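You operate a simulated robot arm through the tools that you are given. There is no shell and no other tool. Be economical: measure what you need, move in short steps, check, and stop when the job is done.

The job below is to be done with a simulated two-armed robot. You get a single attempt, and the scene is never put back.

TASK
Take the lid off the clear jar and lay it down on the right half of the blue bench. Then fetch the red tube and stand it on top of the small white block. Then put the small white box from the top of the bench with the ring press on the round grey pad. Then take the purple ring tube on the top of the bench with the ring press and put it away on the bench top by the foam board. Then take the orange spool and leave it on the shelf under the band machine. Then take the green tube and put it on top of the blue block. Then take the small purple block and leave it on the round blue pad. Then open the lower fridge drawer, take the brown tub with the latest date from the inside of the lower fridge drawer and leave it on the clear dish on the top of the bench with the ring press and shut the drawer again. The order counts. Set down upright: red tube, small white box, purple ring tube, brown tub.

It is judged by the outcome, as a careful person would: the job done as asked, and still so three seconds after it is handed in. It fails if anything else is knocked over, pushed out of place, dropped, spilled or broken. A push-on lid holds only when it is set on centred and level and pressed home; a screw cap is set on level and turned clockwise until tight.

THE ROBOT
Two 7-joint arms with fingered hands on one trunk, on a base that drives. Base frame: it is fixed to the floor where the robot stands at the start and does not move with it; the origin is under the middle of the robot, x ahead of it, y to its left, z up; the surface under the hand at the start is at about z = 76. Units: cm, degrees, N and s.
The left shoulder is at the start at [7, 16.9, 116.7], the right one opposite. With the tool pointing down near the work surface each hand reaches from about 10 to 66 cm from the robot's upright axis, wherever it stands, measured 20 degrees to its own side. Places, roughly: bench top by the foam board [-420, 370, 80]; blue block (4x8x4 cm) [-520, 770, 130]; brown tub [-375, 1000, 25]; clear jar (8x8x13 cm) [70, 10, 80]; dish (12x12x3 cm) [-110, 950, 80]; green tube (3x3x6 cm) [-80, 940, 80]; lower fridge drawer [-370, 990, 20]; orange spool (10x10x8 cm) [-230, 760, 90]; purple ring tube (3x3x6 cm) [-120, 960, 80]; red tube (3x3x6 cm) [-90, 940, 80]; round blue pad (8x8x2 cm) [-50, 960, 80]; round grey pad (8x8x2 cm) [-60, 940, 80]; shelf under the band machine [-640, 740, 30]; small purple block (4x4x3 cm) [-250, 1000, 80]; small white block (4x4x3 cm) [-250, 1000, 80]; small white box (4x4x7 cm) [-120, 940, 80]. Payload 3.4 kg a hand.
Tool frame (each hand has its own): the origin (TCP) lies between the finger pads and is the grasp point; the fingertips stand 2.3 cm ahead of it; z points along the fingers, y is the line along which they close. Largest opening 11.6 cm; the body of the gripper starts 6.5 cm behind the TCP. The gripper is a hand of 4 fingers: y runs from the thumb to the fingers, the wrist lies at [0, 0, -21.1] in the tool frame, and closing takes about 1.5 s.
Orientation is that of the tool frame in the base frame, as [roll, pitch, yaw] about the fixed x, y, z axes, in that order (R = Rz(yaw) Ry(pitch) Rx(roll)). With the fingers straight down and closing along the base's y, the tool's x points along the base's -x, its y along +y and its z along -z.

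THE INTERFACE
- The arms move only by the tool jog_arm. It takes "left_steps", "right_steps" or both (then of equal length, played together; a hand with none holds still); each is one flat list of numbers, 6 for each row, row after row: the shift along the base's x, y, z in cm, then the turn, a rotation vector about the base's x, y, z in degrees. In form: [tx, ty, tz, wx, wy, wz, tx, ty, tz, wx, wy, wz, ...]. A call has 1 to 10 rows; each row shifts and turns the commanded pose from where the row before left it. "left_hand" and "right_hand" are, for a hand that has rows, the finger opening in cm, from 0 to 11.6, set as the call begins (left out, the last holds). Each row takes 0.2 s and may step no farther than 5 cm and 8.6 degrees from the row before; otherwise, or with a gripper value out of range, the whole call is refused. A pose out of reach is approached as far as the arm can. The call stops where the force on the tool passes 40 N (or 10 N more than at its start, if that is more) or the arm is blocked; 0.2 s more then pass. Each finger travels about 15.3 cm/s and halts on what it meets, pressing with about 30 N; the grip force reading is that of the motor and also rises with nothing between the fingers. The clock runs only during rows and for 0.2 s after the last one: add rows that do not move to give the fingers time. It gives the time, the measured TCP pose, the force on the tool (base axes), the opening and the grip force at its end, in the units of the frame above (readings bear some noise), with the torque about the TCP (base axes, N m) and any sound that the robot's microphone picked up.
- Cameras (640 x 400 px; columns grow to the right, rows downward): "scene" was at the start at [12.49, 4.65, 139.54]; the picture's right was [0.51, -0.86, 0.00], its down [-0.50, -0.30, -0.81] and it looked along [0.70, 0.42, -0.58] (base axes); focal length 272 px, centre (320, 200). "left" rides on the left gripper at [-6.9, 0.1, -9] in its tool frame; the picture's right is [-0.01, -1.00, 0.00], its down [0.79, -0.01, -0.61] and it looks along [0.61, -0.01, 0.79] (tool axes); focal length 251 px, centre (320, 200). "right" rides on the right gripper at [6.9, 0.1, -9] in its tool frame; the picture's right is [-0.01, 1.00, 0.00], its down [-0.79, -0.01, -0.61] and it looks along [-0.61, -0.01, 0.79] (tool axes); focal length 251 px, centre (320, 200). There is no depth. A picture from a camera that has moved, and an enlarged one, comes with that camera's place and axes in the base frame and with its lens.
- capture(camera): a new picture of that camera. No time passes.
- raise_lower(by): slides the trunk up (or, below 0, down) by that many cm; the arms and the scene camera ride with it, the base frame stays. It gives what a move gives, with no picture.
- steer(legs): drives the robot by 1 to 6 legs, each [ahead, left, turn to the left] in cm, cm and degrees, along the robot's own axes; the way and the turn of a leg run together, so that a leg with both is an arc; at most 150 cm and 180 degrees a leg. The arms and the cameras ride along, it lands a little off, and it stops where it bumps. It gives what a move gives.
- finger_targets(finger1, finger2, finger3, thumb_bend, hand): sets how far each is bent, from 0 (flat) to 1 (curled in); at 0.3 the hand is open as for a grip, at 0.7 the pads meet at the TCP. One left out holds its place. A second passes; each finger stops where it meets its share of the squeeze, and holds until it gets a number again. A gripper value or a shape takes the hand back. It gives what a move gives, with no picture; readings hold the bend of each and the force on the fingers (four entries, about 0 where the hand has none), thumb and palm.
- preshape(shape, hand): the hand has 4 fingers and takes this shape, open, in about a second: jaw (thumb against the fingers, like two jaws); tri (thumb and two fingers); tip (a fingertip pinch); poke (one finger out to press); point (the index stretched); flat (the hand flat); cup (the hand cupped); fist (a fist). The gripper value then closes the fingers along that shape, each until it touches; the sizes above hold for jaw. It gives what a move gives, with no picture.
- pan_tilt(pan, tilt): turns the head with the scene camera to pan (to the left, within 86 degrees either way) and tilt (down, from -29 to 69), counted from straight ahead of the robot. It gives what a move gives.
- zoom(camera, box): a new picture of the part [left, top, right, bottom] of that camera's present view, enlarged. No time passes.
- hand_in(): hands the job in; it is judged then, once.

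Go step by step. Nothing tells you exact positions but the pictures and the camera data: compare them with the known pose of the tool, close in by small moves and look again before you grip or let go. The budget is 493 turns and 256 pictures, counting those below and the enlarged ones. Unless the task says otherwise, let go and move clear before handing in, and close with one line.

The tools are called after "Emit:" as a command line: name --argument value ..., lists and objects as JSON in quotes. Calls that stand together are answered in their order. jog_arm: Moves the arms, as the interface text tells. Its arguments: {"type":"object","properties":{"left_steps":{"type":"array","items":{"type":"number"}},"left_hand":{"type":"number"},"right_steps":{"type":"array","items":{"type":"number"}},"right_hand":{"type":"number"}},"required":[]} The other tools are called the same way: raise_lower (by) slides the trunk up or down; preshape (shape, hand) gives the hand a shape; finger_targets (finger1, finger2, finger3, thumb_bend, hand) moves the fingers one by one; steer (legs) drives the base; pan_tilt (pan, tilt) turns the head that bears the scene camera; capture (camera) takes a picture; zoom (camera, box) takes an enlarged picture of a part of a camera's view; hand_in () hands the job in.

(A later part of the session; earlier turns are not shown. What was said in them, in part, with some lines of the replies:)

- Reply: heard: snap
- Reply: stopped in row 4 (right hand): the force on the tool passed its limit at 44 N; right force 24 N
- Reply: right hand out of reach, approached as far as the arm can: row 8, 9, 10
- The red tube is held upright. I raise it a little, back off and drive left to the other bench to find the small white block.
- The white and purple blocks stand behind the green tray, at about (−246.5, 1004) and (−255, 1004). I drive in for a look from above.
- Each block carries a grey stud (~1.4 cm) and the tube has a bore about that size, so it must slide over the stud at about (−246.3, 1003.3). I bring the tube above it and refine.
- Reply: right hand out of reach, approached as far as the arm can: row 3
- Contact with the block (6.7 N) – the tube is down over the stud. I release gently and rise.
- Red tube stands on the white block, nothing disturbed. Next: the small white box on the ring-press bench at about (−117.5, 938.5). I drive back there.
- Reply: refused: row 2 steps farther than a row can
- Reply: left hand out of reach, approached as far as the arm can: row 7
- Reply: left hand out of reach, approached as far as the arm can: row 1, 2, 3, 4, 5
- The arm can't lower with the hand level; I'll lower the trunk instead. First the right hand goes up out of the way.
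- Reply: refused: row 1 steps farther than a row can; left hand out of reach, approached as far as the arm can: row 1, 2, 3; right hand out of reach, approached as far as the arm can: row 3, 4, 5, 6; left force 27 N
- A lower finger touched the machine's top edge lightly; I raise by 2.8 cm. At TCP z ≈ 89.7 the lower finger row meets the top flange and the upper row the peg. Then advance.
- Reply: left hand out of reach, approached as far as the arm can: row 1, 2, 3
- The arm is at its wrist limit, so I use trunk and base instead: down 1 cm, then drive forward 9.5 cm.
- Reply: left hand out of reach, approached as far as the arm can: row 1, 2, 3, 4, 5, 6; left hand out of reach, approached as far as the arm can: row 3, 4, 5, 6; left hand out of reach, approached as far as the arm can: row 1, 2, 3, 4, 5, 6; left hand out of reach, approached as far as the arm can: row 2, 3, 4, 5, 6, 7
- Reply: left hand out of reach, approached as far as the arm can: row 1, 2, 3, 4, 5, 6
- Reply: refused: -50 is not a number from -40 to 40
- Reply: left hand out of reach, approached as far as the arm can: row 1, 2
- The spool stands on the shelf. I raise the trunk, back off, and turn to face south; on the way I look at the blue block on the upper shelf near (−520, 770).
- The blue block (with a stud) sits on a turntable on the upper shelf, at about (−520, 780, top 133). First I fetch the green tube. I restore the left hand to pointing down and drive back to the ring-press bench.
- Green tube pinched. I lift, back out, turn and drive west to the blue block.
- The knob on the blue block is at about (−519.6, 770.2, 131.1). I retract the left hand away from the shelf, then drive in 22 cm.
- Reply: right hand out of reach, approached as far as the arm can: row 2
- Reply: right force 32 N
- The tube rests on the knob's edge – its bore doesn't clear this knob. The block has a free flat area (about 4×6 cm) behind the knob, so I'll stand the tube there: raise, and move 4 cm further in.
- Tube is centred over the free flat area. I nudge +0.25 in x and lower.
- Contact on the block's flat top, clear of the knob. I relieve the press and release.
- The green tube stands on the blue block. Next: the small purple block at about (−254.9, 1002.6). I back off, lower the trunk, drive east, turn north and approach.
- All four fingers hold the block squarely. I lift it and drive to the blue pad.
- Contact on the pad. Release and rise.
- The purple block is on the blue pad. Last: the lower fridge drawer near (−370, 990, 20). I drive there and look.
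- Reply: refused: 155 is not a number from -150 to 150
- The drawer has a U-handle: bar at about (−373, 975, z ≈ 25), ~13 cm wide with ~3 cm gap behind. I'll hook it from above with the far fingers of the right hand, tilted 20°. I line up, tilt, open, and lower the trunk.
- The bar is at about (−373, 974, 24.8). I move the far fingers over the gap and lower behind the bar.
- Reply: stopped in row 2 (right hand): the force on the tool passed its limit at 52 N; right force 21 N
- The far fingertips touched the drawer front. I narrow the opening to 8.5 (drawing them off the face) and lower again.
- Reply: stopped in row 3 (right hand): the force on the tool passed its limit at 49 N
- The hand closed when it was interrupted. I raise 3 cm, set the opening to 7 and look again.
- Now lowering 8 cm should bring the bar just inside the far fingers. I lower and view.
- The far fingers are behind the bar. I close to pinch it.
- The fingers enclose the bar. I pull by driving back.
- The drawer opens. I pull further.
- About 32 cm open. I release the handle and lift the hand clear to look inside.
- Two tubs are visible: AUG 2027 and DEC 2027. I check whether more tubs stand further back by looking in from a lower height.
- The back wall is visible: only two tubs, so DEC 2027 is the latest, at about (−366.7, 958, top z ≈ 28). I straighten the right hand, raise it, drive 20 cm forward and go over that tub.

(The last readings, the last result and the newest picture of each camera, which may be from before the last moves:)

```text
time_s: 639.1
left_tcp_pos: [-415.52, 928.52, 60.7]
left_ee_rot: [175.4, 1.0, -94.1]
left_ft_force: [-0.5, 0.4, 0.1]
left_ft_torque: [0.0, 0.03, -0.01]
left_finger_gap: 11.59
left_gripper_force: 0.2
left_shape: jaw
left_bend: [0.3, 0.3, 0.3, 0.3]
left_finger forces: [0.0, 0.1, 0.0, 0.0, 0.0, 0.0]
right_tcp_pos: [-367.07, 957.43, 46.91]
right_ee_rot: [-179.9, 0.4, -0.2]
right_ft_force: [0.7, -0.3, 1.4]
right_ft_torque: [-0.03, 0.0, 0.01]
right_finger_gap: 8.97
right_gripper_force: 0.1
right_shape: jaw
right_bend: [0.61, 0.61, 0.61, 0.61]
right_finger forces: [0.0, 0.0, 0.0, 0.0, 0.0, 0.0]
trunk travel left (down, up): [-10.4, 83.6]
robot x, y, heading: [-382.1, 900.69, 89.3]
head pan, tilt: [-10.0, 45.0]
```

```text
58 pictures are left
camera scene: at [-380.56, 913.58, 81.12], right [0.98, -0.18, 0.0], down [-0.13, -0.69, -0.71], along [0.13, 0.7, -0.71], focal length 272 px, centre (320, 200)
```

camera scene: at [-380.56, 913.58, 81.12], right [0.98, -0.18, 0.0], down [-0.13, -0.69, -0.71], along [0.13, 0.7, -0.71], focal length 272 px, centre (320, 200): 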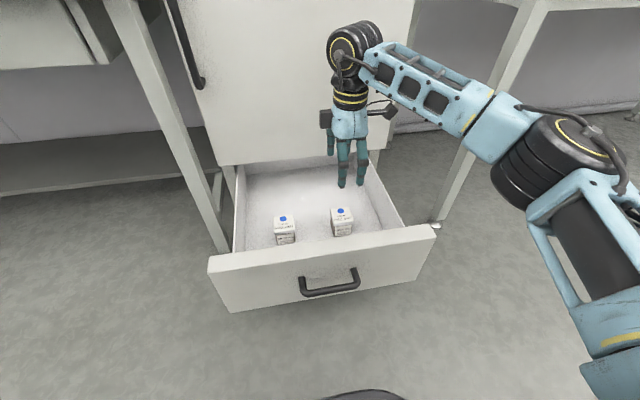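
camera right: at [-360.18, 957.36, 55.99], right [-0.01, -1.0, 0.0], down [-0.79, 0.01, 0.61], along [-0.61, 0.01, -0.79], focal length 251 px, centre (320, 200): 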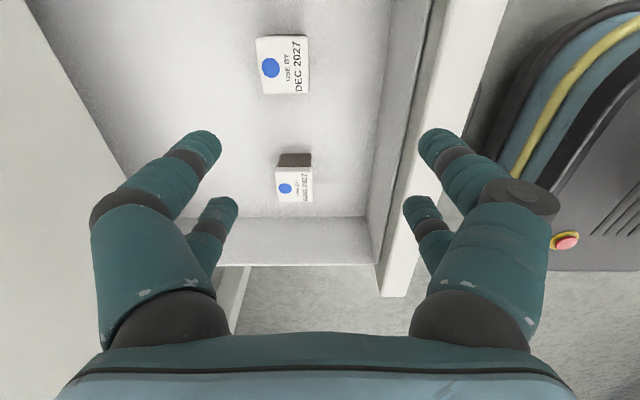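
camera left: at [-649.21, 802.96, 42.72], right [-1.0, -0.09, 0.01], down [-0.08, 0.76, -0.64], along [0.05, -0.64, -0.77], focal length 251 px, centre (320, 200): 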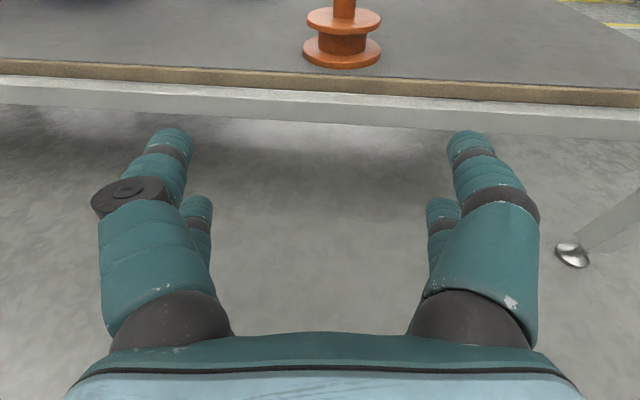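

The DEC 2027 tub's lid is at about (−365.5, 961.8, 24.2). I move over it, go down to z ≈ 30 and check.

Emit:
jog_arm --right_steps '[0.7, 2.2, -3, 0, 0, 0, 0.7, 2.1, -4, 0, 0, 0, 0, 0, -4.5, 0, 0, 0, 0, 0, -4.5, 0, 0, 0, 0, 0, 0, 0, 0, 0]'

Emit:
capture --camera "right"

```text
time_s: 640.3
left_tcp_pos: [-415.41, 928.52, 60.76]
left_ee_rot: [175.3, 0.9, -94.2]
left_ft_force: [-0.8, -0.1, 0.1]
left_ft_torque: [-0.01, -0.01, 0.01]
left_finger_gap: 11.61
left_gripper_force: 0.0
left_shape: jaw
left_bend: [0.3, 0.3, 0.3, 0.3]
left_finger forces: [0.0, 0.0, 0.1, 0.0, 0.1, 0.0]
right_tcp_pos: [-365.46, 961.82, 31.04]
right_ee_rot: [-179.9, 0.3, -0.2]
right_ft_force: [0.8, 0.5, 0.1]
right_ft_torque: [0.01, 0.02, -0.03]
right_finger_gap: 9.0
right_gripper_force: 0.0
right_shape: jaw
right_bend: [0.61, 0.61, 0.61, 0.61]
right_finger forces: [0.1, 0.0, 0.0, 0.0, 0.0, 0.0]
trunk travel left (down, up): [-10.4, 83.6]
robot x, y, heading: [-381.93, 900.42, 89.3]
head pan, tilt: [-10.0, 45.0]
```

```text
57 pictures are left
camera right: at [-358.67, 961.7, 40.01], right [-0.01, -1.0, 0.0], down [-0.79, 0.01, 0.61], along [-0.61, 0.01, -0.79], focal length 251 px, centre (320, 200)
```

right: 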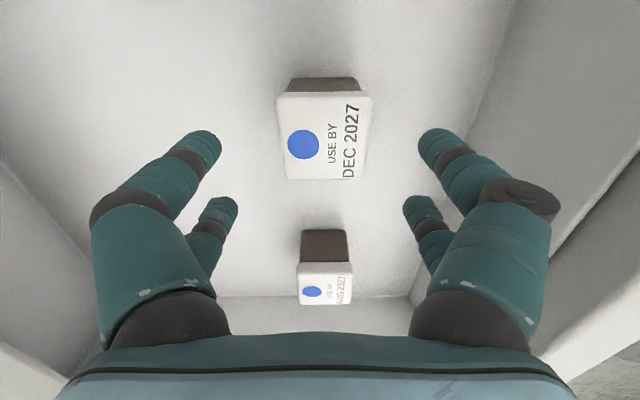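

Well aligned. I lower and grip.

Emit:
jog_arm --right_steps '[0, -0.2, -3, 0, 0, 0, 0, 0, -3, 0, 0, 0, 0, 0, -3, 0, 0, 0, 0, 0, -0.7, 0, 0, 0, 0, 0, -0.5, 0, 0, 0]'

Emit:
jog_arm --right_steps '[0, 0, 0, 0, 0, 0, 0, 0, 0, 0, 0, 0, 0, 0, 0, 0, 0, 0, 0, 0, 0, 0, 0, 0]' --right_hand 3.5

Emit:
capture --camera "right"

```text
time_s: 641.5
left_tcp_pos: [-415.62, 928.35, 60.97]
left_ee_rot: [175.3, 1.2, -94.1]
left_ft_force: [-0.6, 0.4, -0.2]
left_ft_torque: [0.01, 0.01, 0.04]
left_finger_gap: 11.56
left_gripper_force: 0.1
left_shape: jaw
left_bend: [0.3, 0.3, 0.3, 0.3]
left_finger forces: [0.0, 0.1, 0.0, 0.0, 0.0, 0.0]
right_tcp_pos: [-365.58, 961.67, 21.21]
right_ee_rot: [-179.5, 0.2, -0.3]
right_ft_force: [1.4, 1.9, 28.1]
right_ft_torque: [-0.78, -0.23, 0.0]
right_finger_gap: 8.85
right_gripper_force: 0.0
right_shape: jaw
right_bend: [0.62, 0.62, 0.61, 0.62]
right_finger forces: [11.8, 9.2, 0.7, 0.1, 7.2, 0.0]
trunk travel left (down, up): [-10.4, 83.6]
robot x, y, heading: [-382.23, 900.48, 89.5]
head pan, tilt: [-10.0, 45.0]
```

```text
time_s: 642.1
left_tcp_pos: [-415.55, 928.43, 60.79]
left_ee_rot: [175.2, 1.2, -94.1]
left_ft_force: [1.1, 0.0, -0.4]
left_ft_torque: [0.0, -0.01, 0.02]
left_finger_gap: 11.6
left_gripper_force: 0.0
left_shape: jaw
left_bend: [0.3, 0.3, 0.3, 0.3]
left_finger forces: [0.1, 0.1, 0.1, 0.1, 0.1, 0.1]
right_tcp_pos: [-365.61, 961.87, 21.55]
right_ee_rot: [-179.3, 0.4, -0.3]
right_ft_force: [1.4, 0.2, 28.2]
right_ft_torque: [-0.5, -0.18, 0.09]
right_finger_gap: 4.81
right_gripper_force: 29.7
right_shape: jaw
right_bend: [0.75, 0.75, 0.74, 0.79]
right_finger forces: [40.4, 37.0, 28.5, 0.0, 33.3, 0.1]
trunk travel left (down, up): [-10.4, 83.6]
robot x, y, heading: [-382.02, 900.24, 89.4]
head pan, tilt: [-10.0, 45.0]
stopped in row 3 (right hand): the force on the tool passed its limit at 40 N (the readings are from after the stop); the commanded pose is now the measured one
```

```text
56 pictures are left
camera right: at [-358.78, 961.58, 30.41], right [-0.01, -1.0, -0.01], down [-0.79, 0.0, 0.61], along [-0.61, 0.02, -0.79], focal length 251 px, centre (320, 200)
```

right: 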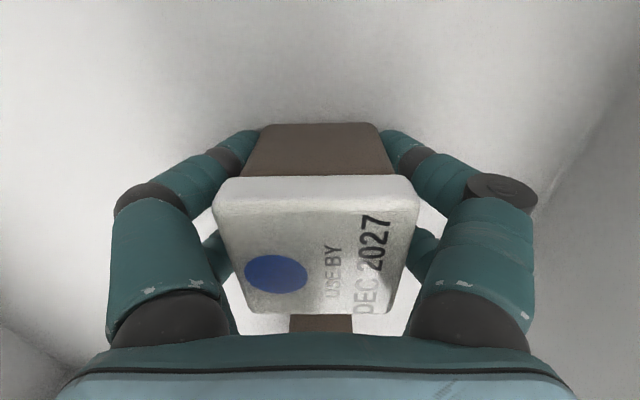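

All four fingers grip the brown body below the lid. I lift it out.

Emit:
jog_arm --right_steps '[0, 0, 1, 0, 0, 0, 0, 0, 2, 0, 0, 0, 0, 0, 4, 0, 0, 0, 0, 0, 5, 0, 0, 0, 0, 0, 5, 0, 0, 0, 0, 0, 5, 0, 0, 0, 0, 0, 5, 0, 0, 0]'

Emit:
capture --camera "right"

```text
time_s: 643.8
left_tcp_pos: [-415.43, 928.41, 60.81]
left_ee_rot: [175.3, 0.9, -94.0]
left_ft_force: [0.4, 0.1, 0.7]
left_ft_torque: [0.0, 0.03, -0.02]
left_finger_gap: 11.58
left_gripper_force: 0.0
left_shape: jaw
left_bend: [0.3, 0.3, 0.3, 0.3]
left_finger forces: [0.0, 0.0, 0.1, 0.0, 0.0, 0.0]
right_tcp_pos: [-365.67, 961.7, 48.05]
right_ee_rot: [-179.8, 0.4, -0.2]
right_ft_force: [-0.1, -0.7, -1.2]
right_ft_torque: [0.0, -0.03, 0.02]
right_finger_gap: 4.84
right_gripper_force: 30.0
right_shape: jaw
right_bend: [0.75, 0.75, 0.74, 0.79]
right_finger forces: [28.5, 28.5, 28.6, 0.1, 28.4, 0.0]
trunk travel left (down, up): [-10.4, 83.6]
robot x, y, heading: [-381.78, 900.71, 89.5]
head pan, tilt: [-10.0, 45.0]
```

```text
55 pictures are left
camera right: at [-358.83, 961.51, 56.91], right [-0.01, -1.0, 0.0], down [-0.79, 0.01, 0.61], along [-0.61, 0.01, -0.79], focal length 251 px, centre (320, 200)
```

right: 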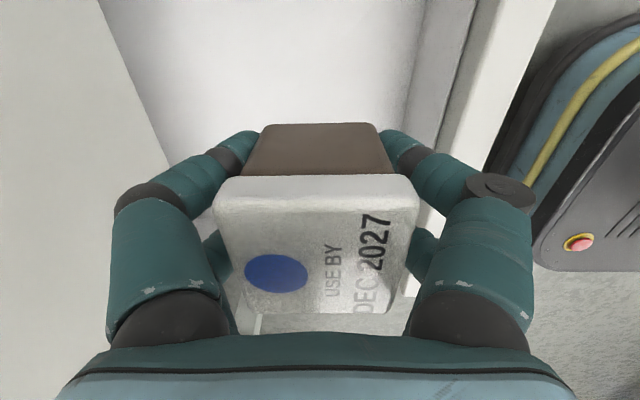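

The DEC 2027 tub is securely held. I back off, raise the trunk and drive to the dish.

Emit:
steer --legs '[[-52, 0, 0]]'

Emit:
raise_lower --by 40

Emit:
raise_lower --by 17

Emit:
steer --legs '[[0, -140, 0.6], [0, -120, 0], [45, 0, 0]]'

Emit:
capture --camera "scene"

Emit:
capture --camera "right"

```text
time_s: 646.8
left_tcp_pos: [-415.92, 876.33, 60.74]
left_ee_rot: [175.3, 1.0, -94.3]
left_ft_force: [-0.7, -0.2, -0.6]
left_ft_torque: [0.04, 0.02, -0.03]
left_finger_gap: 11.57
left_gripper_force: 0.0
left_shape: jaw
left_bend: [0.3, 0.3, 0.3, 0.3]
left_finger forces: [0.1, 0.0, 0.1, 0.0, 0.0, 0.0]
right_tcp_pos: [-366.13, 909.27, 47.89]
right_ee_rot: [-179.8, 0.4, -0.4]
right_ft_force: [0.1, -0.5, 0.1]
right_ft_torque: [0.0, 0.01, 0.03]
right_finger_gap: 4.83
right_gripper_force: 30.0
right_shape: jaw
right_bend: [0.75, 0.75, 0.74, 0.79]
right_finger forces: [28.5, 28.5, 28.5, 0.1, 28.5, 0.0]
trunk travel left (down, up): [-10.4, 83.6]
robot x, y, heading: [-382.59, 847.94, 89.5]
head pan, tilt: [-10.0, 45.0]
```

```text
time_s: 650.6
left_tcp_pos: [-415.99, 876.29, 100.74]
left_ee_rot: [175.4, 0.9, -94.3]
left_ft_force: [0.5, -0.2, 0.1]
left_ft_torque: [-0.01, 0.01, 0.01]
left_finger_gap: 11.61
left_gripper_force: 0.0
left_shape: jaw
left_bend: [0.3, 0.3, 0.3, 0.3]
left_finger forces: [0.1, 0.1, 0.1, 0.1, 0.1, 0.0]
right_tcp_pos: [-366.1, 909.23, 87.96]
right_ee_rot: [180.0, 0.4, -0.5]
right_ft_force: [0.5, -0.3, -2.2]
right_ft_torque: [0.0, 0.03, 0.0]
right_finger_gap: 4.83
right_gripper_force: 30.2
right_shape: jaw
right_bend: [0.75, 0.75, 0.74, 0.79]
right_finger forces: [28.4, 28.4, 28.5, 0.0, 28.4, 0.0]
trunk travel left (down, up): [-50.4, 43.6]
robot x, y, heading: [-382.45, 847.92, 89.2]
head pan, tilt: [-10.0, 45.0]
```

```text
time_s: 652.5
left_tcp_pos: [-416.09, 876.39, 117.71]
left_ee_rot: [175.3, 1.0, -94.3]
left_ft_force: [-0.6, -0.5, -1.0]
left_ft_torque: [-0.02, 0.01, -0.02]
left_finger_gap: 11.59
left_gripper_force: 0.0
left_shape: jaw
left_bend: [0.3, 0.3, 0.3, 0.3]
left_finger forces: [0.0, 0.1, 0.0, 0.0, 0.0, 0.0]
right_tcp_pos: [-366.06, 909.2, 104.86]
right_ee_rot: [-179.9, 0.5, -0.4]
right_ft_force: [-0.1, 0.5, -2.3]
right_ft_torque: [-0.01, -0.01, -0.01]
right_finger_gap: 4.82
right_gripper_force: 30.1
right_shape: jaw
right_bend: [0.75, 0.75, 0.74, 0.79]
right_finger forces: [28.5, 28.4, 28.5, 0.0, 28.4, 0.0]
trunk travel left (down, up): [-67.4, 26.6]
robot x, y, heading: [-382.57, 848.0, 89.2]
head pan, tilt: [-10.0, 45.0]
```

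```text
time_s: 667.6
left_tcp_pos: [-156.81, 921.52, 117.79]
left_ee_rot: [175.4, 0.9, -92.7]
left_ft_force: [0.2, -0.2, -0.6]
left_ft_torque: [0.01, 0.0, 0.02]
left_finger_gap: 11.58
left_gripper_force: 0.0
left_shape: jaw
left_bend: [0.3, 0.3, 0.3, 0.3]
left_finger forces: [0.0, 0.0, 0.0, 0.0, 0.0, 0.0]
right_tcp_pos: [-107.94, 955.68, 104.9]
right_ee_rot: [-179.7, 0.4, 1.1]
right_ft_force: [-0.2, -0.1, -1.2]
right_ft_torque: [-0.01, 0.01, 0.02]
right_finger_gap: 4.84
right_gripper_force: 29.4
right_shape: jaw
right_bend: [0.75, 0.75, 0.74, 0.79]
right_finger forces: [28.4, 28.4, 28.6, 0.0, 28.4, 0.0]
trunk travel left (down, up): [-67.4, 26.6]
robot x, y, heading: [-122.64, 893.83, 90.7]
head pan, tilt: [-10.0, 45.0]
```

```text
54 pictures are left
camera scene: at [-121.58, 907.26, 138.12], right [0.99, -0.16, 0.0], down [-0.11, -0.7, -0.71], along [0.11, 0.7, -0.71], focal length 272 px, centre (320, 200)
```

scene: 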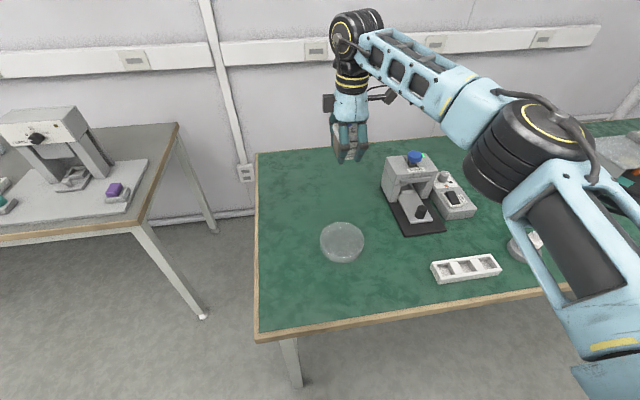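

```text
53 pictures are left
camera right: at [-100.97, 955.71, 113.9], right [0.01, -1.0, 0.0], down [-0.79, -0.01, 0.61], along [-0.61, 0.0, -0.79], focal length 251 px, centre (320, 200)
```

right: 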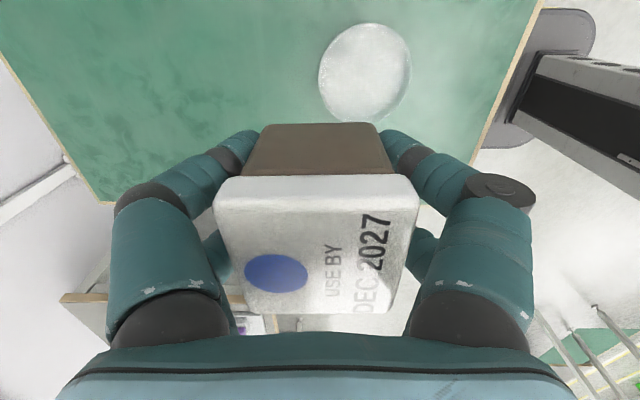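

Emit:
jog_arm --right_steps '[-0.2, -2.8, -2, 0, 0, 0, -0.2, -2.8, -2, 0, 0, -1, 0, 0, -4.5, 0, 0, 0, 0, 0, -4.5, 0, 0, 0, 0, 0, -3.5, 0, 0, 0, 0, 0, 0, 0, 0, 0]'

Emit:
zoom --camera "scene" --box '[280, 160, 410, 290]'

Emit:
capture --camera "right"

```text
time_s: 669.0
left_tcp_pos: [-156.94, 921.49, 117.84]
left_ee_rot: [175.3, 0.9, -92.9]
left_ft_force: [0.1, -0.2, -0.5]
left_ft_torque: [0.02, -0.01, 0.0]
left_finger_gap: 11.59
left_gripper_force: 0.0
left_shape: jaw
left_bend: [0.3, 0.3, 0.3, 0.3]
left_finger forces: [0.0, 0.0, 0.1, 0.1, 0.0, 0.1]
right_tcp_pos: [-108.28, 950.08, 88.39]
right_ee_rot: [-179.8, 0.4, 0.1]
right_ft_force: [-0.5, -0.6, -1.7]
right_ft_torque: [0.0, 0.01, 0.02]
right_finger_gap: 4.81
right_gripper_force: 29.8
right_shape: jaw
right_bend: [0.75, 0.75, 0.74, 0.79]
right_finger forces: [28.3, 28.5, 28.4, 0.1, 28.4, 0.0]
trunk travel left (down, up): [-67.4, 26.6]
robot x, y, heading: [-122.87, 894.1, 90.8]
head pan, tilt: [-10.0, 45.0]
```

```text
3.08 times, centred on (345, 225) of scene
camera zoom: at [-121.59, 907.32, 138.11], right [0.99, -0.16, 0.0], down [-0.11, -0.7, -0.71], along [0.11, 0.7, -0.71], focal length 835 px, centre (243, 123)
```

zoom: 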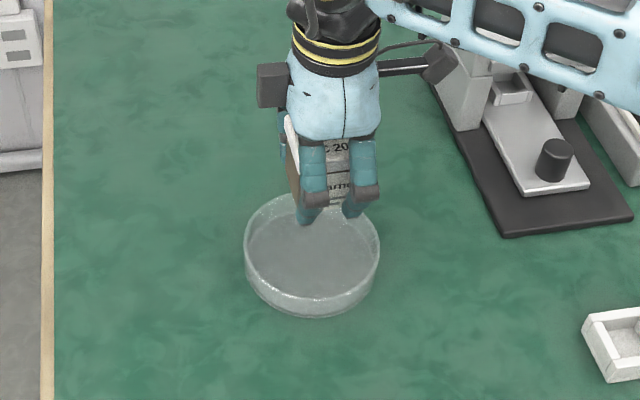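

```text
51 pictures are left
camera right: at [-101.38, 950.01, 97.34], right [-0.01, -1.0, 0.0], down [-0.79, 0.0, 0.61], along [-0.61, 0.01, -0.79], focal length 251 px, centre (320, 200)
```

right: 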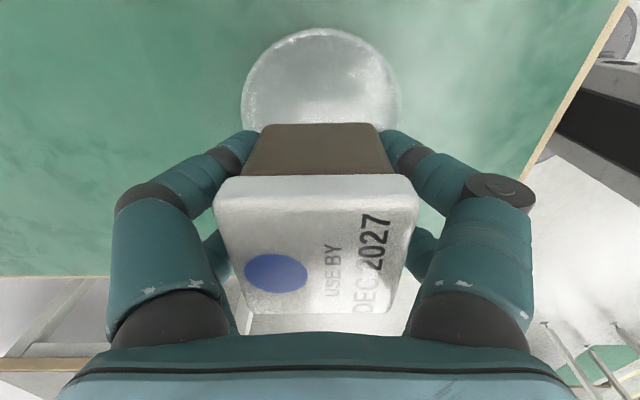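

Tub is centred over the dish. I lower in steps to contact.

Emit:
jog_arm --right_steps '[-0.1, -0.2, -3, 0, 0, 0, 0, 0, -3, 0, 0, 0, 0, 0, -1.3, 0, 0, 0, 0, 0, -0.4, 0, 0, 0, 0, 0, -0.3, 0, 0, 0]'

Emit:
zoom --camera "scene" --box '[290, 170, 390, 280]'

```text
time_s: 670.2
left_tcp_pos: [-156.9, 921.6, 117.79]
left_ee_rot: [175.4, 0.9, -92.8]
left_ft_force: [-0.6, -0.1, -0.9]
left_ft_torque: [0.0, 0.0, -0.02]
left_finger_gap: 11.58
left_gripper_force: 0.0
left_shape: jaw
left_bend: [0.3, 0.3, 0.3, 0.3]
left_finger forces: [0.0, 0.0, 0.0, 0.0, 0.1, 0.1]
right_tcp_pos: [-108.21, 949.97, 80.41]
right_ee_rot: [-179.8, 0.4, 0.1]
right_ft_force: [-0.5, -1.0, -0.4]
right_ft_torque: [-0.01, 0.03, 0.0]
right_finger_gap: 4.82
right_gripper_force: 30.1
right_shape: jaw
right_bend: [0.75, 0.75, 0.74, 0.79]
right_finger forces: [28.4, 28.3, 28.4, 0.0, 28.3, 0.0]
trunk travel left (down, up): [-67.4, 26.6]
robot x, y, heading: [-122.82, 894.06, 90.8]
head pan, tilt: [-10.0, 45.0]
```

```text
3.64 times, centred on (340, 225) of scene
camera zoom: at [-121.58, 907.32, 138.11], right [0.99, -0.16, 0.0], down [-0.11, -0.7, -0.71], along [0.11, 0.7, -0.71], focal length 987 px, centre (247, 109)
```

zoom: 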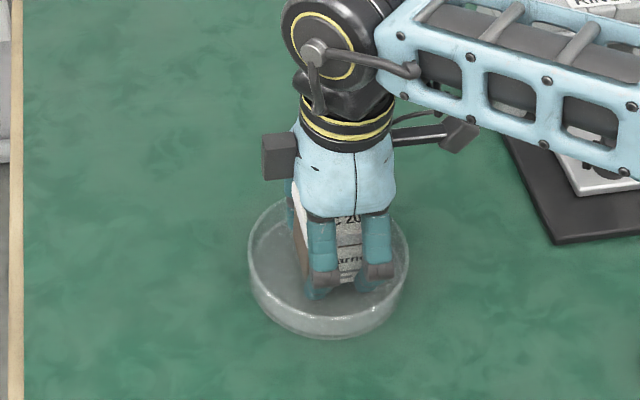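

Emit:
capture --camera "right"

```text
49 pictures are left
camera right: at [-101.43, 949.86, 89.32], right [-0.01, -1.0, 0.0], down [-0.79, 0.0, 0.61], along [-0.61, 0.01, -0.79], focal length 251 px, centre (320, 200)
```

right: 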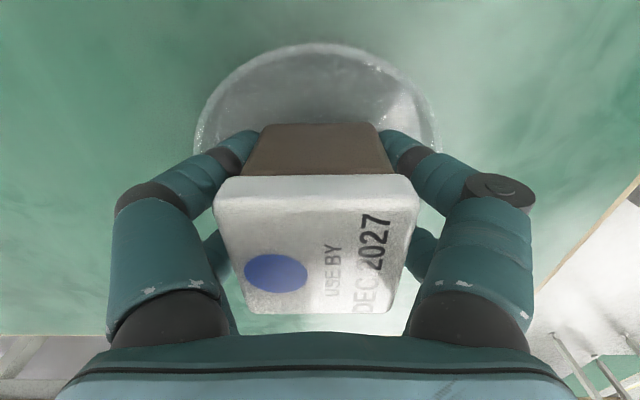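

Emit:
jog_arm --right_steps '[-0.3, 0, -0.3, 0, 0, 0, 0, 0, -0.3, 0, 0, 0, 0, 0, -0.25, 0, 0, 0, 0, 0, -0.25, 0, 0, 0]'

```text
time_s: 671.2
left_tcp_pos: [-156.83, 921.6, 117.86]
left_ee_rot: [175.4, 1.0, -92.8]
left_ft_force: [-0.9, -0.2, -0.1]
left_ft_torque: [0.0, -0.05, 0.02]
left_finger_gap: 11.59
left_gripper_force: 0.0
left_shape: jaw
left_bend: [0.3, 0.3, 0.3, 0.3]
left_finger forces: [0.0, 0.0, 0.0, 0.0, 0.0, 0.1]
right_tcp_pos: [-108.55, 949.88, 79.27]
right_ee_rot: [-179.8, 0.5, 0.2]
right_ft_force: [-0.7, 0.1, -1.8]
right_ft_torque: [-0.03, -0.04, 0.01]
right_finger_gap: 4.78
right_gripper_force: 30.0
right_shape: jaw
right_bend: [0.75, 0.75, 0.74, 0.79]
right_finger forces: [28.4, 28.3, 28.3, 0.0, 28.3, 0.1]
trunk travel left (down, up): [-67.4, 26.6]
robot x, y, heading: [-122.52, 893.91, 90.5]
head pan, tilt: [-10.0, 45.0]
```

Emit:
jog_arm --right_steps '[0, 0, -0.25, 0, 0, 0, 0, 0, -0.25, 0, 0, 0, 0, 0, -0.2, 0, 0, 0]'

```text
time_s: 672.0
left_tcp_pos: [-156.91, 921.38, 117.81]
left_ee_rot: [175.3, 0.9, -92.7]
left_ft_force: [0.0, 0.4, 0.0]
left_ft_torque: [-0.02, -0.02, -0.01]
left_finger_gap: 11.57
left_gripper_force: 0.1
left_shape: jaw
left_bend: [0.3, 0.3, 0.3, 0.3]
left_finger forces: [0.0, 0.1, 0.0, 0.0, 0.0, 0.1]
right_tcp_pos: [-108.57, 949.95, 78.81]
right_ee_rot: [-179.6, 0.4, 0.1]
right_ft_force: [1.6, 1.4, 10.4]
right_ft_torque: [-0.06, -0.1, -0.03]
right_finger_gap: 4.76
right_gripper_force: 30.4
right_shape: jaw
right_bend: [0.75, 0.75, 0.74, 0.79]
right_finger forces: [32.6, 32.0, 29.1, 0.0, 33.7, 0.1]
trunk travel left (down, up): [-67.4, 26.6]
robot x, y, heading: [-122.73, 893.9, 90.7]
head pan, tilt: [-10.0, 45.0]
```

Contact. I open just enough to clear the lid and rise slowly.

Emit:
jog_arm --right_steps '[0, 0, 0.1, 0, 0, 0, 0, 0, 0, 0, 0, 0, 0, 0, 0, 0, 0, 0]' --right_hand 6.8

Emit:
capture --camera "right"

```text
time_s: 672.8
left_tcp_pos: [-156.81, 921.43, 117.88]
left_ee_rot: [175.3, 1.0, -92.8]
left_ft_force: [-0.1, 0.1, 0.0]
left_ft_torque: [0.01, 0.01, -0.03]
left_finger_gap: 11.59
left_gripper_force: 0.0
left_shape: jaw
left_bend: [0.3, 0.3, 0.3, 0.3]
left_finger forces: [0.0, 0.0, 0.0, 0.0, 0.0, 0.1]
right_tcp_pos: [-108.58, 949.77, 78.98]
right_ee_rot: [-179.7, 0.4, 0.1]
right_ft_force: [1.4, 1.5, 10.2]
right_ft_torque: [-0.14, -0.01, 0.0]
right_finger_gap: 5.29
right_gripper_force: 0.0
right_shape: jaw
right_bend: [0.74, 0.74, 0.73, 0.76]
right_finger forces: [8.5, 17.2, 12.6, 0.1, 8.3, 0.0]
trunk travel left (down, up): [-67.4, 26.6]
robot x, y, heading: [-123.13, 893.79, 90.9]
head pan, tilt: [-10.0, 45.0]
```

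```text
48 pictures are left
camera right: at [-101.78, 949.76, 87.77], right [-0.01, -1.0, -0.01], down [-0.79, 0.0, 0.61], along [-0.61, 0.01, -0.79], focal length 251 px, centre (320, 200)
```

right: 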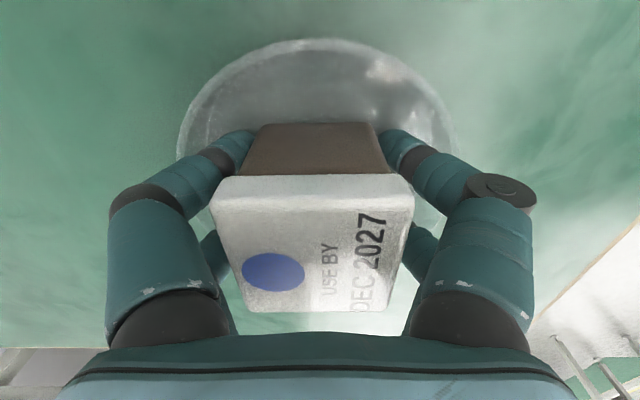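

Emit:
jog_arm --right_steps '[0, 0, 0.3, 0, 0, 0, 0, 0, 0, 0, 0, 0, 0, 0, 0, 0, 0, 0]' --right_hand 6.8

```text
time_s: 673.6
left_tcp_pos: [-156.8, 921.4, 117.89]
left_ee_rot: [175.3, 0.9, -92.7]
left_ft_force: [0.4, 0.0, -0.3]
left_ft_torque: [0.0, 0.02, -0.02]
left_finger_gap: 11.6
left_gripper_force: 0.0
left_shape: jaw
left_bend: [0.3, 0.3, 0.3, 0.3]
left_finger forces: [0.1, 0.0, 0.0, 0.0, 0.0, 0.0]
right_tcp_pos: [-108.61, 949.88, 79.13]
right_ee_rot: [-179.7, 0.4, 0.0]
right_ft_force: [0.4, 1.0, 6.9]
right_ft_torque: [-0.05, -0.01, -0.03]
right_finger_gap: 5.75
right_gripper_force: 0.1
right_shape: jaw
right_bend: [0.73, 0.73, 0.73, 0.75]
right_finger forces: [4.6, 5.4, 4.1, 0.1, 4.8, 0.0]
trunk travel left (down, up): [-67.4, 26.6]
robot x, y, heading: [-122.84, 894.03, 90.9]
head pan, tilt: [-10.0, 45.0]
```

Emit:
jog_arm --right_steps '[0, 0, 0.3, 0, 0, 0, 0, 0, 0.3, 0, 0, 0, 0, 0, 0, 0, 0, 0]' --right_hand 7

Emit:
capture --camera "right"

```text
time_s: 674.4
left_tcp_pos: [-156.92, 921.5, 117.78]
left_ee_rot: [175.3, 0.8, -92.9]
left_ft_force: [-0.4, 0.0, -0.3]
left_ft_torque: [0.02, -0.02, 0.01]
left_finger_gap: 11.6
left_gripper_force: 0.0
left_shape: jaw
left_bend: [0.3, 0.3, 0.3, 0.3]
left_finger forces: [0.0, 0.0, 0.1, 0.0, 0.0, 0.2]
right_tcp_pos: [-108.66, 949.84, 79.68]
right_ee_rot: [-179.7, 0.4, 0.0]
right_ft_force: [0.0, -0.3, 1.8]
right_ft_torque: [0.05, 0.01, 0.0]
right_finger_gap: 6.2
right_gripper_force: 0.0
right_shape: jaw
right_bend: [0.72, 0.72, 0.72, 0.74]
right_finger forces: [2.2, 2.7, 2.6, 0.0, 2.9, 0.1]
trunk travel left (down, up): [-67.4, 26.6]
robot x, y, heading: [-122.76, 894.29, 90.6]
head pan, tilt: [-10.0, 45.0]
```

```text
47 pictures are left
camera right: at [-101.76, 949.81, 88.61], right [-0.01, -1.0, 0.0], down [-0.79, 0.0, 0.61], along [-0.61, 0.01, -0.79], focal length 251 px, centre (320, 200)
```

right: 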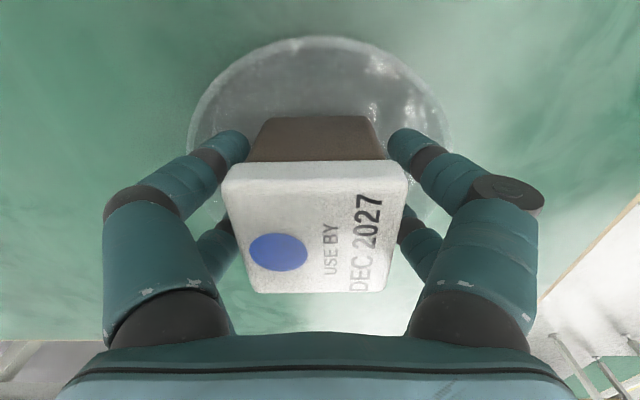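

Fingers are off the tub. I relax the opening to 6.3 so they don't press the dish wall, and rise.

Emit:
jog_arm --right_steps '[0, 0, 0, 0, 0, 0, 0, 0, 0.5, 0, 0, 0, 0, 0, 1, 0, 0, 0]' --right_hand 6.3

Emit:
capture --camera "right"

```text
time_s: 675.2
left_tcp_pos: [-156.84, 921.5, 117.78]
left_ee_rot: [175.3, 0.8, -92.8]
left_ft_force: [0.4, -0.1, -0.3]
left_ft_torque: [-0.01, 0.02, 0.0]
left_finger_gap: 11.59
left_gripper_force: 0.0
left_shape: jaw
left_bend: [0.3, 0.3, 0.3, 0.3]
left_finger forces: [0.0, 0.0, 0.1, 0.1, 0.0, 0.0]
right_tcp_pos: [-108.77, 950.01, 81.14]
right_ee_rot: [-179.9, 0.4, 0.2]
right_ft_force: [0.1, 0.4, 0.2]
right_ft_torque: [0.02, -0.01, 0.0]
right_finger_gap: 6.23
right_gripper_force: 0.0
right_shape: jaw
right_bend: [0.72, 0.72, 0.72, 0.74]
right_finger forces: [0.1, 0.0, 0.1, 0.0, 0.1, 0.0]
trunk travel left (down, up): [-67.4, 26.6]
robot x, y, heading: [-122.66, 894.3, 90.6]
head pan, tilt: [-10.0, 45.0]
```

```text
46 pictures are left
camera right: at [-101.75, 949.81, 90.05], right [-0.01, -1.0, 0.0], down [-0.79, 0.0, 0.61], along [-0.61, 0.01, -0.79], focal length 251 px, centre (320, 200)
```

right: 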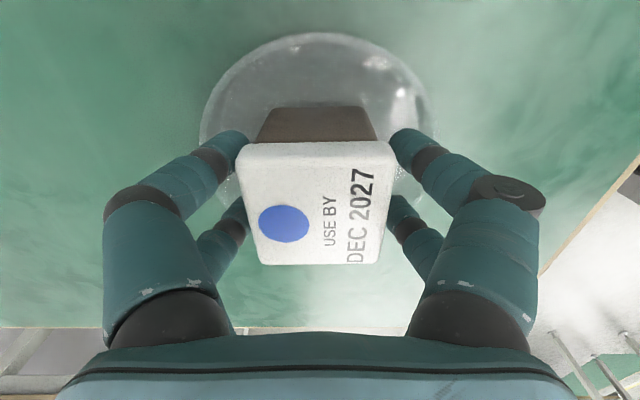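

Emit:
jog_arm --right_steps '[0, 0, 1, 0, 0, 0, 0, 0, 1, 0, 0, 0, 0, 0, 2, 0, 0, 0, 0, 0, 4, 0, 0, 0, 0, 0, 5, 0, 0, 0, 0, 0, 5, 0, 0, 0, 0, 0, 5, 0, 0, 0]'

Emit:
zoom --camera "scene" --box '[280, 150, 410, 290]'

```text
time_s: 676.8
left_tcp_pos: [-156.81, 921.31, 117.85]
left_ee_rot: [175.3, 1.0, -92.8]
left_ft_force: [0.6, 0.3, 0.6]
left_ft_torque: [0.02, 0.01, 0.0]
left_finger_gap: 11.6
left_gripper_force: 0.1
left_shape: jaw
left_bend: [0.3, 0.3, 0.3, 0.3]
left_finger forces: [0.1, 0.1, 0.0, 0.1, 0.0, 0.1]
right_tcp_pos: [-108.82, 949.89, 104.14]
right_ee_rot: [-179.7, 0.2, 0.2]
right_ft_force: [-0.4, 0.1, 0.5]
right_ft_torque: [-0.04, -0.03, -0.02]
right_finger_gap: 6.26
right_gripper_force: 0.1
right_shape: jaw
right_bend: [0.72, 0.72, 0.72, 0.74]
right_finger forces: [0.1, 0.0, 0.0, 0.0, 0.0, 0.0]
trunk travel left (down, up): [-67.4, 26.6]
robot x, y, heading: [-122.48, 893.95, 90.9]
head pan, tilt: [-10.0, 45.0]
```

```text
2.86 times, centred on (345, 220) of scene
camera zoom: at [-121.64, 907.22, 138.12], right [0.99, -0.16, 0.0], down [-0.11, -0.7, -0.71], along [0.11, 0.7, -0.71], focal length 776 px, centre (249, 143)
```

zoom: 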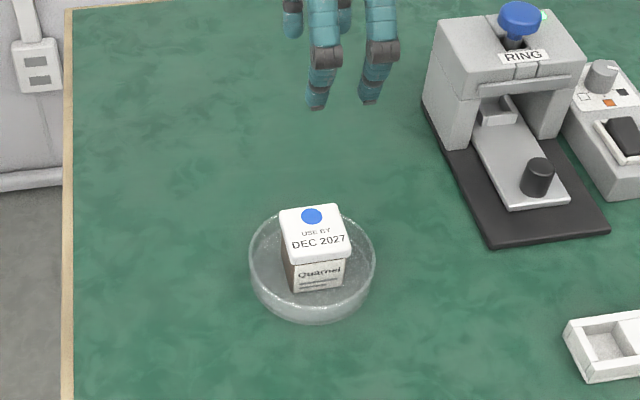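

The tub stands upright in the dish. Now I return to shut the drawer, closing the hand to push on the handle with the palm.

Emit:
steer --legs '[[-45, 0, -0.7], [0, 140, 0], [0, 121, 0]]'

Emit:
raise_lower --by -40

Emit:
raise_lower --by -26

Emit:
jog_arm --right_steps '[0, 0, -4, 0, 0, 0, 0, 0, -4, 0, 0, 0, 0, 0, -4, 0, 0, 0, 0, 0, -4, 0, 0, 0, 0, 0, -4, 0, 0, 0]' --right_hand 1.5

Emit:
capture --camera "scene"

```text
time_s: 691.8
left_tcp_pos: [-417.51, 876.21, 117.83]
left_ee_rot: [175.3, 0.9, -93.5]
left_ft_force: [-1.2, -0.4, -0.2]
left_ft_torque: [0.01, -0.01, -0.03]
left_finger_gap: 11.6
left_gripper_force: 0.1
left_shape: jaw
left_bend: [0.3, 0.3, 0.3, 0.3]
left_finger forces: [0.0, 0.1, 0.0, 0.0, 0.1, 0.0]
right_tcp_pos: [-369.08, 904.05, 104.01]
right_ee_rot: [-179.8, 0.4, -0.6]
right_ft_force: [-0.7, 0.2, 0.3]
right_ft_torque: [0.0, 0.02, -0.03]
right_finger_gap: 6.26
right_gripper_force: 0.2
right_shape: jaw
right_bend: [0.72, 0.72, 0.72, 0.74]
right_finger forces: [0.0, 0.1, 0.0, 0.0, 0.0, 0.0]
trunk travel left (down, up): [-67.4, 26.6]
robot x, y, heading: [-384.09, 848.46, 90.0]
head pan, tilt: [-10.0, 45.0]
```

```text
time_s: 695.6
left_tcp_pos: [-417.52, 876.13, 77.68]
left_ee_rot: [175.4, 0.9, -93.5]
left_ft_force: [0.4, -0.6, 0.2]
left_ft_torque: [0.02, -0.02, -0.04]
left_finger_gap: 11.62
left_gripper_force: 0.0
left_shape: jaw
left_bend: [0.3, 0.3, 0.3, 0.3]
left_finger forces: [0.1, 0.1, 0.0, 0.0, 0.0, 0.1]
right_tcp_pos: [-369.04, 904.01, 64.08]
right_ee_rot: [-179.7, 0.4, -0.6]
right_ft_force: [-0.6, 0.5, 0.1]
right_ft_torque: [-0.01, 0.02, -0.05]
right_finger_gap: 6.25
right_gripper_force: 0.0
right_shape: jaw
right_bend: [0.72, 0.72, 0.72, 0.74]
right_finger forces: [0.0, 0.0, 0.0, 0.0, 0.1, 0.0]
trunk travel left (down, up): [-27.4, 66.6]
robot x, y, heading: [-383.86, 848.61, 90.2]
head pan, tilt: [-10.0, 45.0]
```

```text
time_s: 698.3
left_tcp_pos: [-417.51, 876.02, 51.76]
left_ee_rot: [175.3, 0.8, -93.5]
left_ft_force: [-1.6, -0.2, 0.5]
left_ft_torque: [-0.03, 0.03, 0.01]
left_finger_gap: 11.61
left_gripper_force: 0.1
left_shape: jaw
left_bend: [0.3, 0.3, 0.3, 0.3]
left_finger forces: [0.0, 0.0, 0.0, 0.0, 0.0, 0.0]
right_tcp_pos: [-369.04, 903.91, 38.13]
right_ee_rot: [-179.9, 0.4, -0.7]
right_ft_force: [-0.3, 0.0, 0.5]
right_ft_torque: [-0.02, 0.0, 0.01]
right_finger_gap: 6.23
right_gripper_force: 0.1
right_shape: jaw
right_bend: [0.72, 0.72, 0.72, 0.74]
right_finger forces: [0.0, 0.1, 0.1, 0.1, 0.1, 0.0]
trunk travel left (down, up): [-1.4, 92.6]
robot x, y, heading: [-383.81, 848.62, 90.2]
head pan, tilt: [-10.0, 45.0]
```

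```text
time_s: 699.5
left_tcp_pos: [-417.58, 876.02, 51.89]
left_ee_rot: [175.3, 0.9, -93.5]
left_ft_force: [-0.6, -0.5, 0.6]
left_ft_torque: [0.01, -0.04, -0.01]
left_finger_gap: 11.58
left_gripper_force: 0.1
left_shape: jaw
left_bend: [0.3, 0.3, 0.3, 0.3]
left_finger forces: [0.0, 0.0, 0.1, 0.0, 0.1, 0.0]
right_tcp_pos: [-368.9, 904.05, 18.07]
right_ee_rot: [-179.7, 0.4, -0.5]
right_ft_force: [0.6, 0.7, 0.7]
right_ft_torque: [-0.05, 0.03, 0.01]
right_finger_gap: 1.53
right_gripper_force: 0.1
right_shape: jaw
right_bend: [0.72, 0.72, 0.72, 0.75]
right_finger forces: [0.0, 0.0, 0.0, 0.0, 0.0, 0.0]
trunk travel left (down, up): [-1.4, 92.6]
robot x, y, heading: [-383.76, 848.58, 90.1]
head pan, tilt: [-10.0, 45.0]
```

```text
44 pictures are left
camera scene: at [-382.49, 861.53, 72.12], right [0.98, -0.17, 0.0], down [-0.12, -0.7, -0.71], along [0.12, 0.7, -0.71], focal length 272 px, centre (320, 200)
```

scene: 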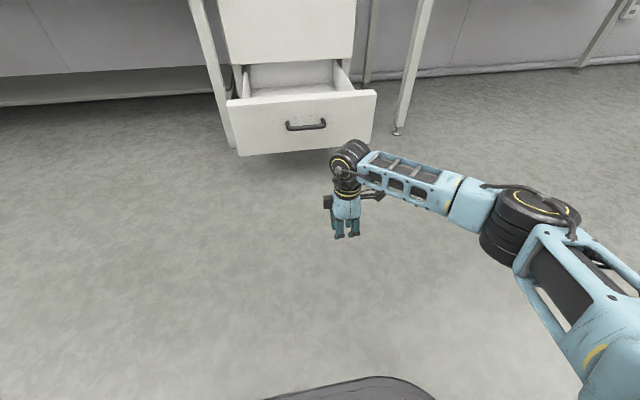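

Emit:
jog_arm --right_steps '[-2, 0, 0, 0, 0, 0, -2, 0, 0, 0, 0, 0]'

Emit:
steer --legs '[[40, 0, 0]]'

Emit:
capture --camera "scene"

```text
time_s: 700.1
left_tcp_pos: [-417.57, 876.14, 51.87]
left_ee_rot: [175.3, 0.9, -93.5]
left_ft_force: [1.0, -0.1, -0.5]
left_ft_torque: [0.02, -0.03, 0.0]
left_finger_gap: 11.57
left_gripper_force: 0.0
left_shape: jaw
left_bend: [0.3, 0.3, 0.3, 0.3]
left_finger forces: [0.1, 0.0, 0.0, 0.1, 0.0, 0.0]
right_tcp_pos: [-372.98, 904.0, 18.06]
right_ee_rot: [-179.7, 0.4, -0.6]
right_ft_force: [0.5, -0.3, -0.7]
right_ft_torque: [-0.01, 0.01, 0.02]
right_finger_gap: 1.52
right_gripper_force: 0.2
right_shape: jaw
right_bend: [0.72, 0.72, 0.72, 0.75]
right_finger forces: [0.0, 0.0, 0.1, 0.0, 0.1, 0.0]
trunk travel left (down, up): [-1.4, 92.6]
robot x, y, heading: [-383.51, 848.26, 89.9]
head pan, tilt: [-10.0, 45.0]
```

```text
time_s: 702.6
left_tcp_pos: [-417.62, 915.98, 51.79]
left_ee_rot: [175.3, 0.9, -93.4]
left_ft_force: [-0.1, -0.1, 0.2]
left_ft_torque: [-0.01, -0.03, -0.02]
left_finger_gap: 11.59
left_gripper_force: 0.1
left_shape: jaw
left_bend: [0.3, 0.3, 0.3, 0.3]
left_finger forces: [0.1, 0.0, 0.0, 0.0, 0.0, 0.0]
right_tcp_pos: [-373.19, 943.67, 18.05]
right_ee_rot: [-179.8, 0.4, -0.5]
right_ft_force: [0.0, 0.1, 1.2]
right_ft_torque: [-0.01, 0.01, 0.04]
right_finger_gap: 1.49
right_gripper_force: 0.1
right_shape: jaw
right_bend: [0.72, 0.72, 0.72, 0.75]
right_finger forces: [0.0, 0.0, 0.1, 0.0, 0.1, 0.0]
trunk travel left (down, up): [-1.4, 92.6]
robot x, y, heading: [-384.42, 888.37, 90.0]
head pan, tilt: [-10.0, 45.0]
```

```text
43 pictures are left
camera scene: at [-382.57, 901.32, 72.12], right [0.99, -0.17, 0.0], down [-0.12, -0.7, -0.71], along [0.12, 0.7, -0.71], focal length 272 px, centre (320, 200)
```

scene: 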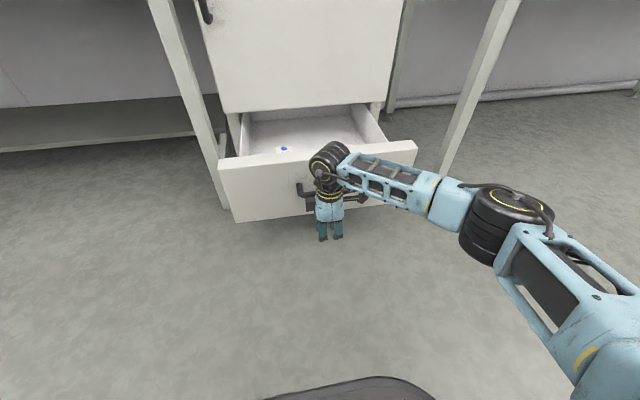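

Emit:
steer --legs '[[16, 0, 0]]'

Emit:
capture --camera "scene"

```text
time_s: 704.0
left_tcp_pos: [-417.77, 931.91, 51.88]
left_ee_rot: [175.3, 0.9, -93.3]
left_ft_force: [0.4, 0.0, -0.4]
left_ft_torque: [0.01, 0.0, 0.02]
left_finger_gap: 11.6
left_gripper_force: 0.0
left_shape: jaw
left_bend: [0.3, 0.3, 0.3, 0.3]
left_finger forces: [0.0, 0.1, 0.1, 0.1, 0.1, 0.1]
right_tcp_pos: [-373.26, 959.73, 18.02]
right_ee_rot: [-179.9, 0.4, -0.4]
right_ft_force: [0.0, -0.8, 1.3]
right_ft_torque: [-0.01, -0.01, -0.04]
right_finger_gap: 1.51
right_gripper_force: 0.0
right_shape: jaw
right_bend: [0.72, 0.72, 0.72, 0.75]
right_finger forces: [0.1, 0.0, 0.0, 0.0, 0.0, 0.1]
trunk travel left (down, up): [-1.4, 92.6]
robot x, y, heading: [-383.82, 903.96, 90.1]
head pan, tilt: [-10.0, 45.0]
```

```text
42 pictures are left
camera scene: at [-382.65, 917.31, 72.12], right [0.99, -0.17, 0.0], down [-0.12, -0.7, -0.71], along [0.12, 0.7, -0.71], focal length 272 px, centre (320, 200)
```

scene: 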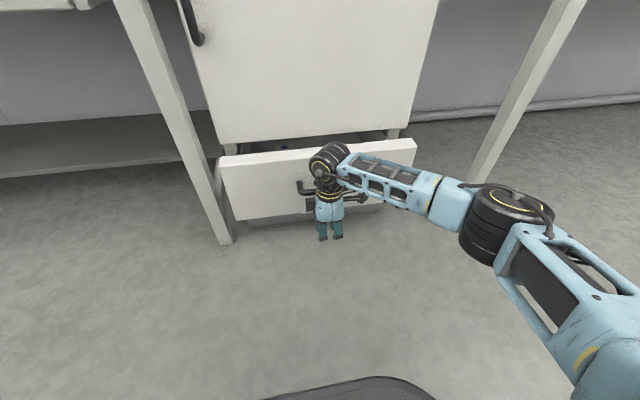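

Emit:
steer --legs '[[7, 0, 0]]'

Emit:
capture --camera "scene"

```text
time_s: 705.0
left_tcp_pos: [-417.7, 938.91, 51.75]
left_ee_rot: [175.3, 0.9, -93.3]
left_ft_force: [-0.3, -0.4, 0.2]
left_ft_torque: [-0.04, 0.02, 0.02]
left_finger_gap: 11.6
left_gripper_force: 0.0
left_shape: jaw
left_bend: [0.3, 0.3, 0.3, 0.3]
left_finger forces: [0.0, 0.0, 0.0, 0.0, 0.1, 0.0]
right_tcp_pos: [-373.29, 966.8, 18.04]
right_ee_rot: [-179.9, 0.4, -0.4]
right_ft_force: [-0.1, 1.0, -0.4]
right_ft_torque: [0.02, 0.0, 0.0]
right_finger_gap: 1.53
right_gripper_force: 0.1
right_shape: jaw
right_bend: [0.72, 0.72, 0.72, 0.75]
right_finger forces: [0.1, 0.0, 0.1, 0.0, 0.0, 0.1]
trunk travel left (down, up): [-1.4, 92.6]
robot x, y, heading: [-383.87, 911.19, 90.4]
head pan, tilt: [-10.0, 45.0]
```

```text
41 pictures are left
camera scene: at [-382.67, 924.34, 72.12], right [0.99, -0.17, 0.0], down [-0.12, -0.7, -0.71], along [0.12, 0.7, -0.71], focal length 272 px, centre (320, 200)
```

scene: 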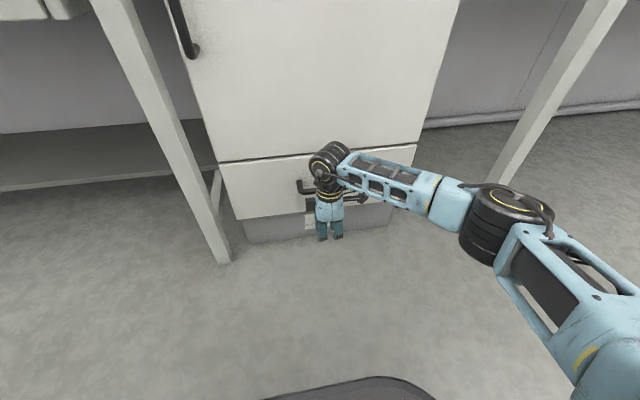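

Nearly shut. I press a little further with the arm, force-limited.

Emit:
jog_arm --right_steps '[0, 0.4, 0, 0, 0, 0, 0, 0.4, 0, 0, 0, 0, 0, 0.4, 0, 0, 0, 0, 0, 0.4, 0, 0, 0, 0, 0, 0.4, 0, 0, 0, 0]'

Emit:
zoom --camera "scene" --box '[200, 130, 440, 260]'

```text
time_s: 706.2
left_tcp_pos: [-417.75, 938.84, 51.89]
left_ee_rot: [175.3, 1.0, -93.3]
left_ft_force: [-0.2, -0.4, -0.2]
left_ft_torque: [0.01, -0.03, -0.04]
left_finger_gap: 11.58
left_gripper_force: 0.1
left_shape: jaw
left_bend: [0.3, 0.3, 0.3, 0.3]
left_finger forces: [0.1, 0.0, 0.0, 0.0, 0.0, 0.1]
right_tcp_pos: [-373.37, 968.5, 18.02]
right_ee_rot: [179.9, 0.4, -0.3]
right_ft_force: [1.4, -36.2, 0.5]
right_ft_torque: [2.96, 0.16, 0.6]
right_finger_gap: 1.52
right_gripper_force: 0.0
right_shape: jaw
right_bend: [0.72, 0.72, 0.72, 0.75]
right_finger forces: [0.1, 0.0, 0.0, 0.1, 0.0, 36.7]
trunk travel left (down, up): [-1.4, 92.6]
robot x, y, heading: [-383.93, 910.97, 89.9]
head pan, tilt: [-10.0, 45.0]
```

```text
2.67 times, centred on (320, 195) of scene
camera zoom: at [-382.65, 924.19, 72.14], right [0.99, -0.17, 0.0], down [-0.12, -0.7, -0.71], along [0.12, 0.7, -0.71], focal length 724 px, centre (320, 213)
```

zoom: 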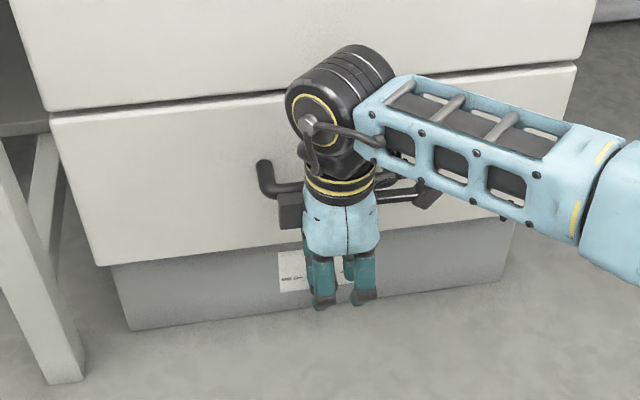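

Shut against its stop (36 N). I withdraw straight back.

Emit:
jog_arm --right_steps '[0, -2, 0, 0, 0, 0, 0, -3, 0, 0, 0, 0]'

Emit:
steer --legs '[[-60, 0, 0]]'

Emit:
capture --camera "scene"

```text
time_s: 706.8
left_tcp_pos: [-417.76, 938.83, 51.82]
left_ee_rot: [175.2, 1.0, -93.3]
left_ft_force: [0.3, 0.2, -0.3]
left_ft_torque: [0.0, 0.0, -0.05]
left_finger_gap: 11.61
left_gripper_force: 0.1
left_shape: jaw
left_bend: [0.3, 0.3, 0.3, 0.3]
left_finger forces: [0.0, 0.1, 0.0, 0.0, 0.0, 0.0]
right_tcp_pos: [-373.28, 963.98, 18.23]
right_ee_rot: [-179.7, 0.4, -0.4]
right_ft_force: [0.0, 0.2, 0.6]
right_ft_torque: [0.05, 0.0, 0.0]
right_finger_gap: 1.53
right_gripper_force: 0.1
right_shape: jaw
right_bend: [0.72, 0.72, 0.72, 0.75]
right_finger forces: [0.1, 0.0, 0.1, 0.0, 0.0, 0.0]
trunk travel left (down, up): [-1.4, 92.6]
robot x, y, heading: [-384.06, 911.46, 90.2]
head pan, tilt: [-10.0, 45.0]
```

```text
time_s: 710.2
left_tcp_pos: [-417.57, 879.01, 51.77]
left_ee_rot: [175.3, 0.8, -93.1]
left_ft_force: [-0.2, 0.1, 0.8]
left_ft_torque: [0.02, 0.0, 0.0]
left_finger_gap: 11.57
left_gripper_force: 0.0
left_shape: jaw
left_bend: [0.3, 0.3, 0.3, 0.3]
left_finger forces: [0.0, 0.0, 0.0, 0.0, 0.0, 0.1]
right_tcp_pos: [-373.03, 904.12, 18.07]
right_ee_rot: [-179.8, 0.4, -0.2]
right_ft_force: [-0.1, 0.1, 0.7]
right_ft_torque: [0.01, -0.02, 0.03]
right_finger_gap: 1.54
right_gripper_force: 0.1
right_shape: jaw
right_bend: [0.72, 0.72, 0.72, 0.75]
right_finger forces: [0.1, 0.0, 0.0, 0.1, 0.0, 0.1]
trunk travel left (down, up): [-1.4, 92.6]
robot x, y, heading: [-383.6, 851.29, 90.4]
head pan, tilt: [-10.0, 45.0]
```

```text
39 pictures are left
camera scene: at [-382.36, 864.64, 72.12], right [0.99, -0.17, 0.0], down [-0.12, -0.7, -0.71], along [0.12, 0.7, -0.71], focal length 272 px, centre (320, 200)
```

scene: 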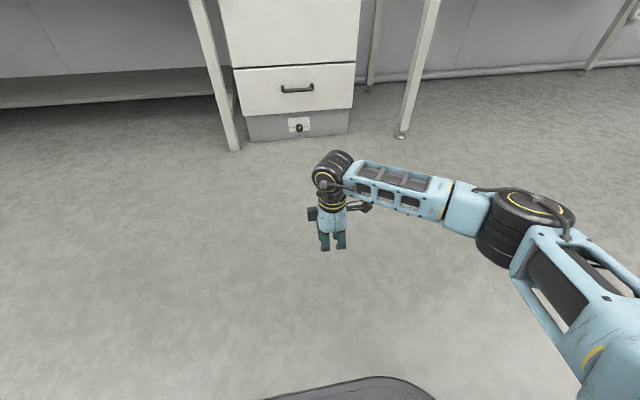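

The drawer is shut, the DEC 2027 tub stands in the dish, and I saw every other item in its place after I set it down. The hands are clear, so I hand the job in.

Emit:
hand_in

```text
The job is handed in.
```

I did all eight steps in the order given and handed the job in with both hands clear. One thing differs from what you might expect: the green tube stands on the flat top of the blue block, beside its knob, because it would not fit over the knob.
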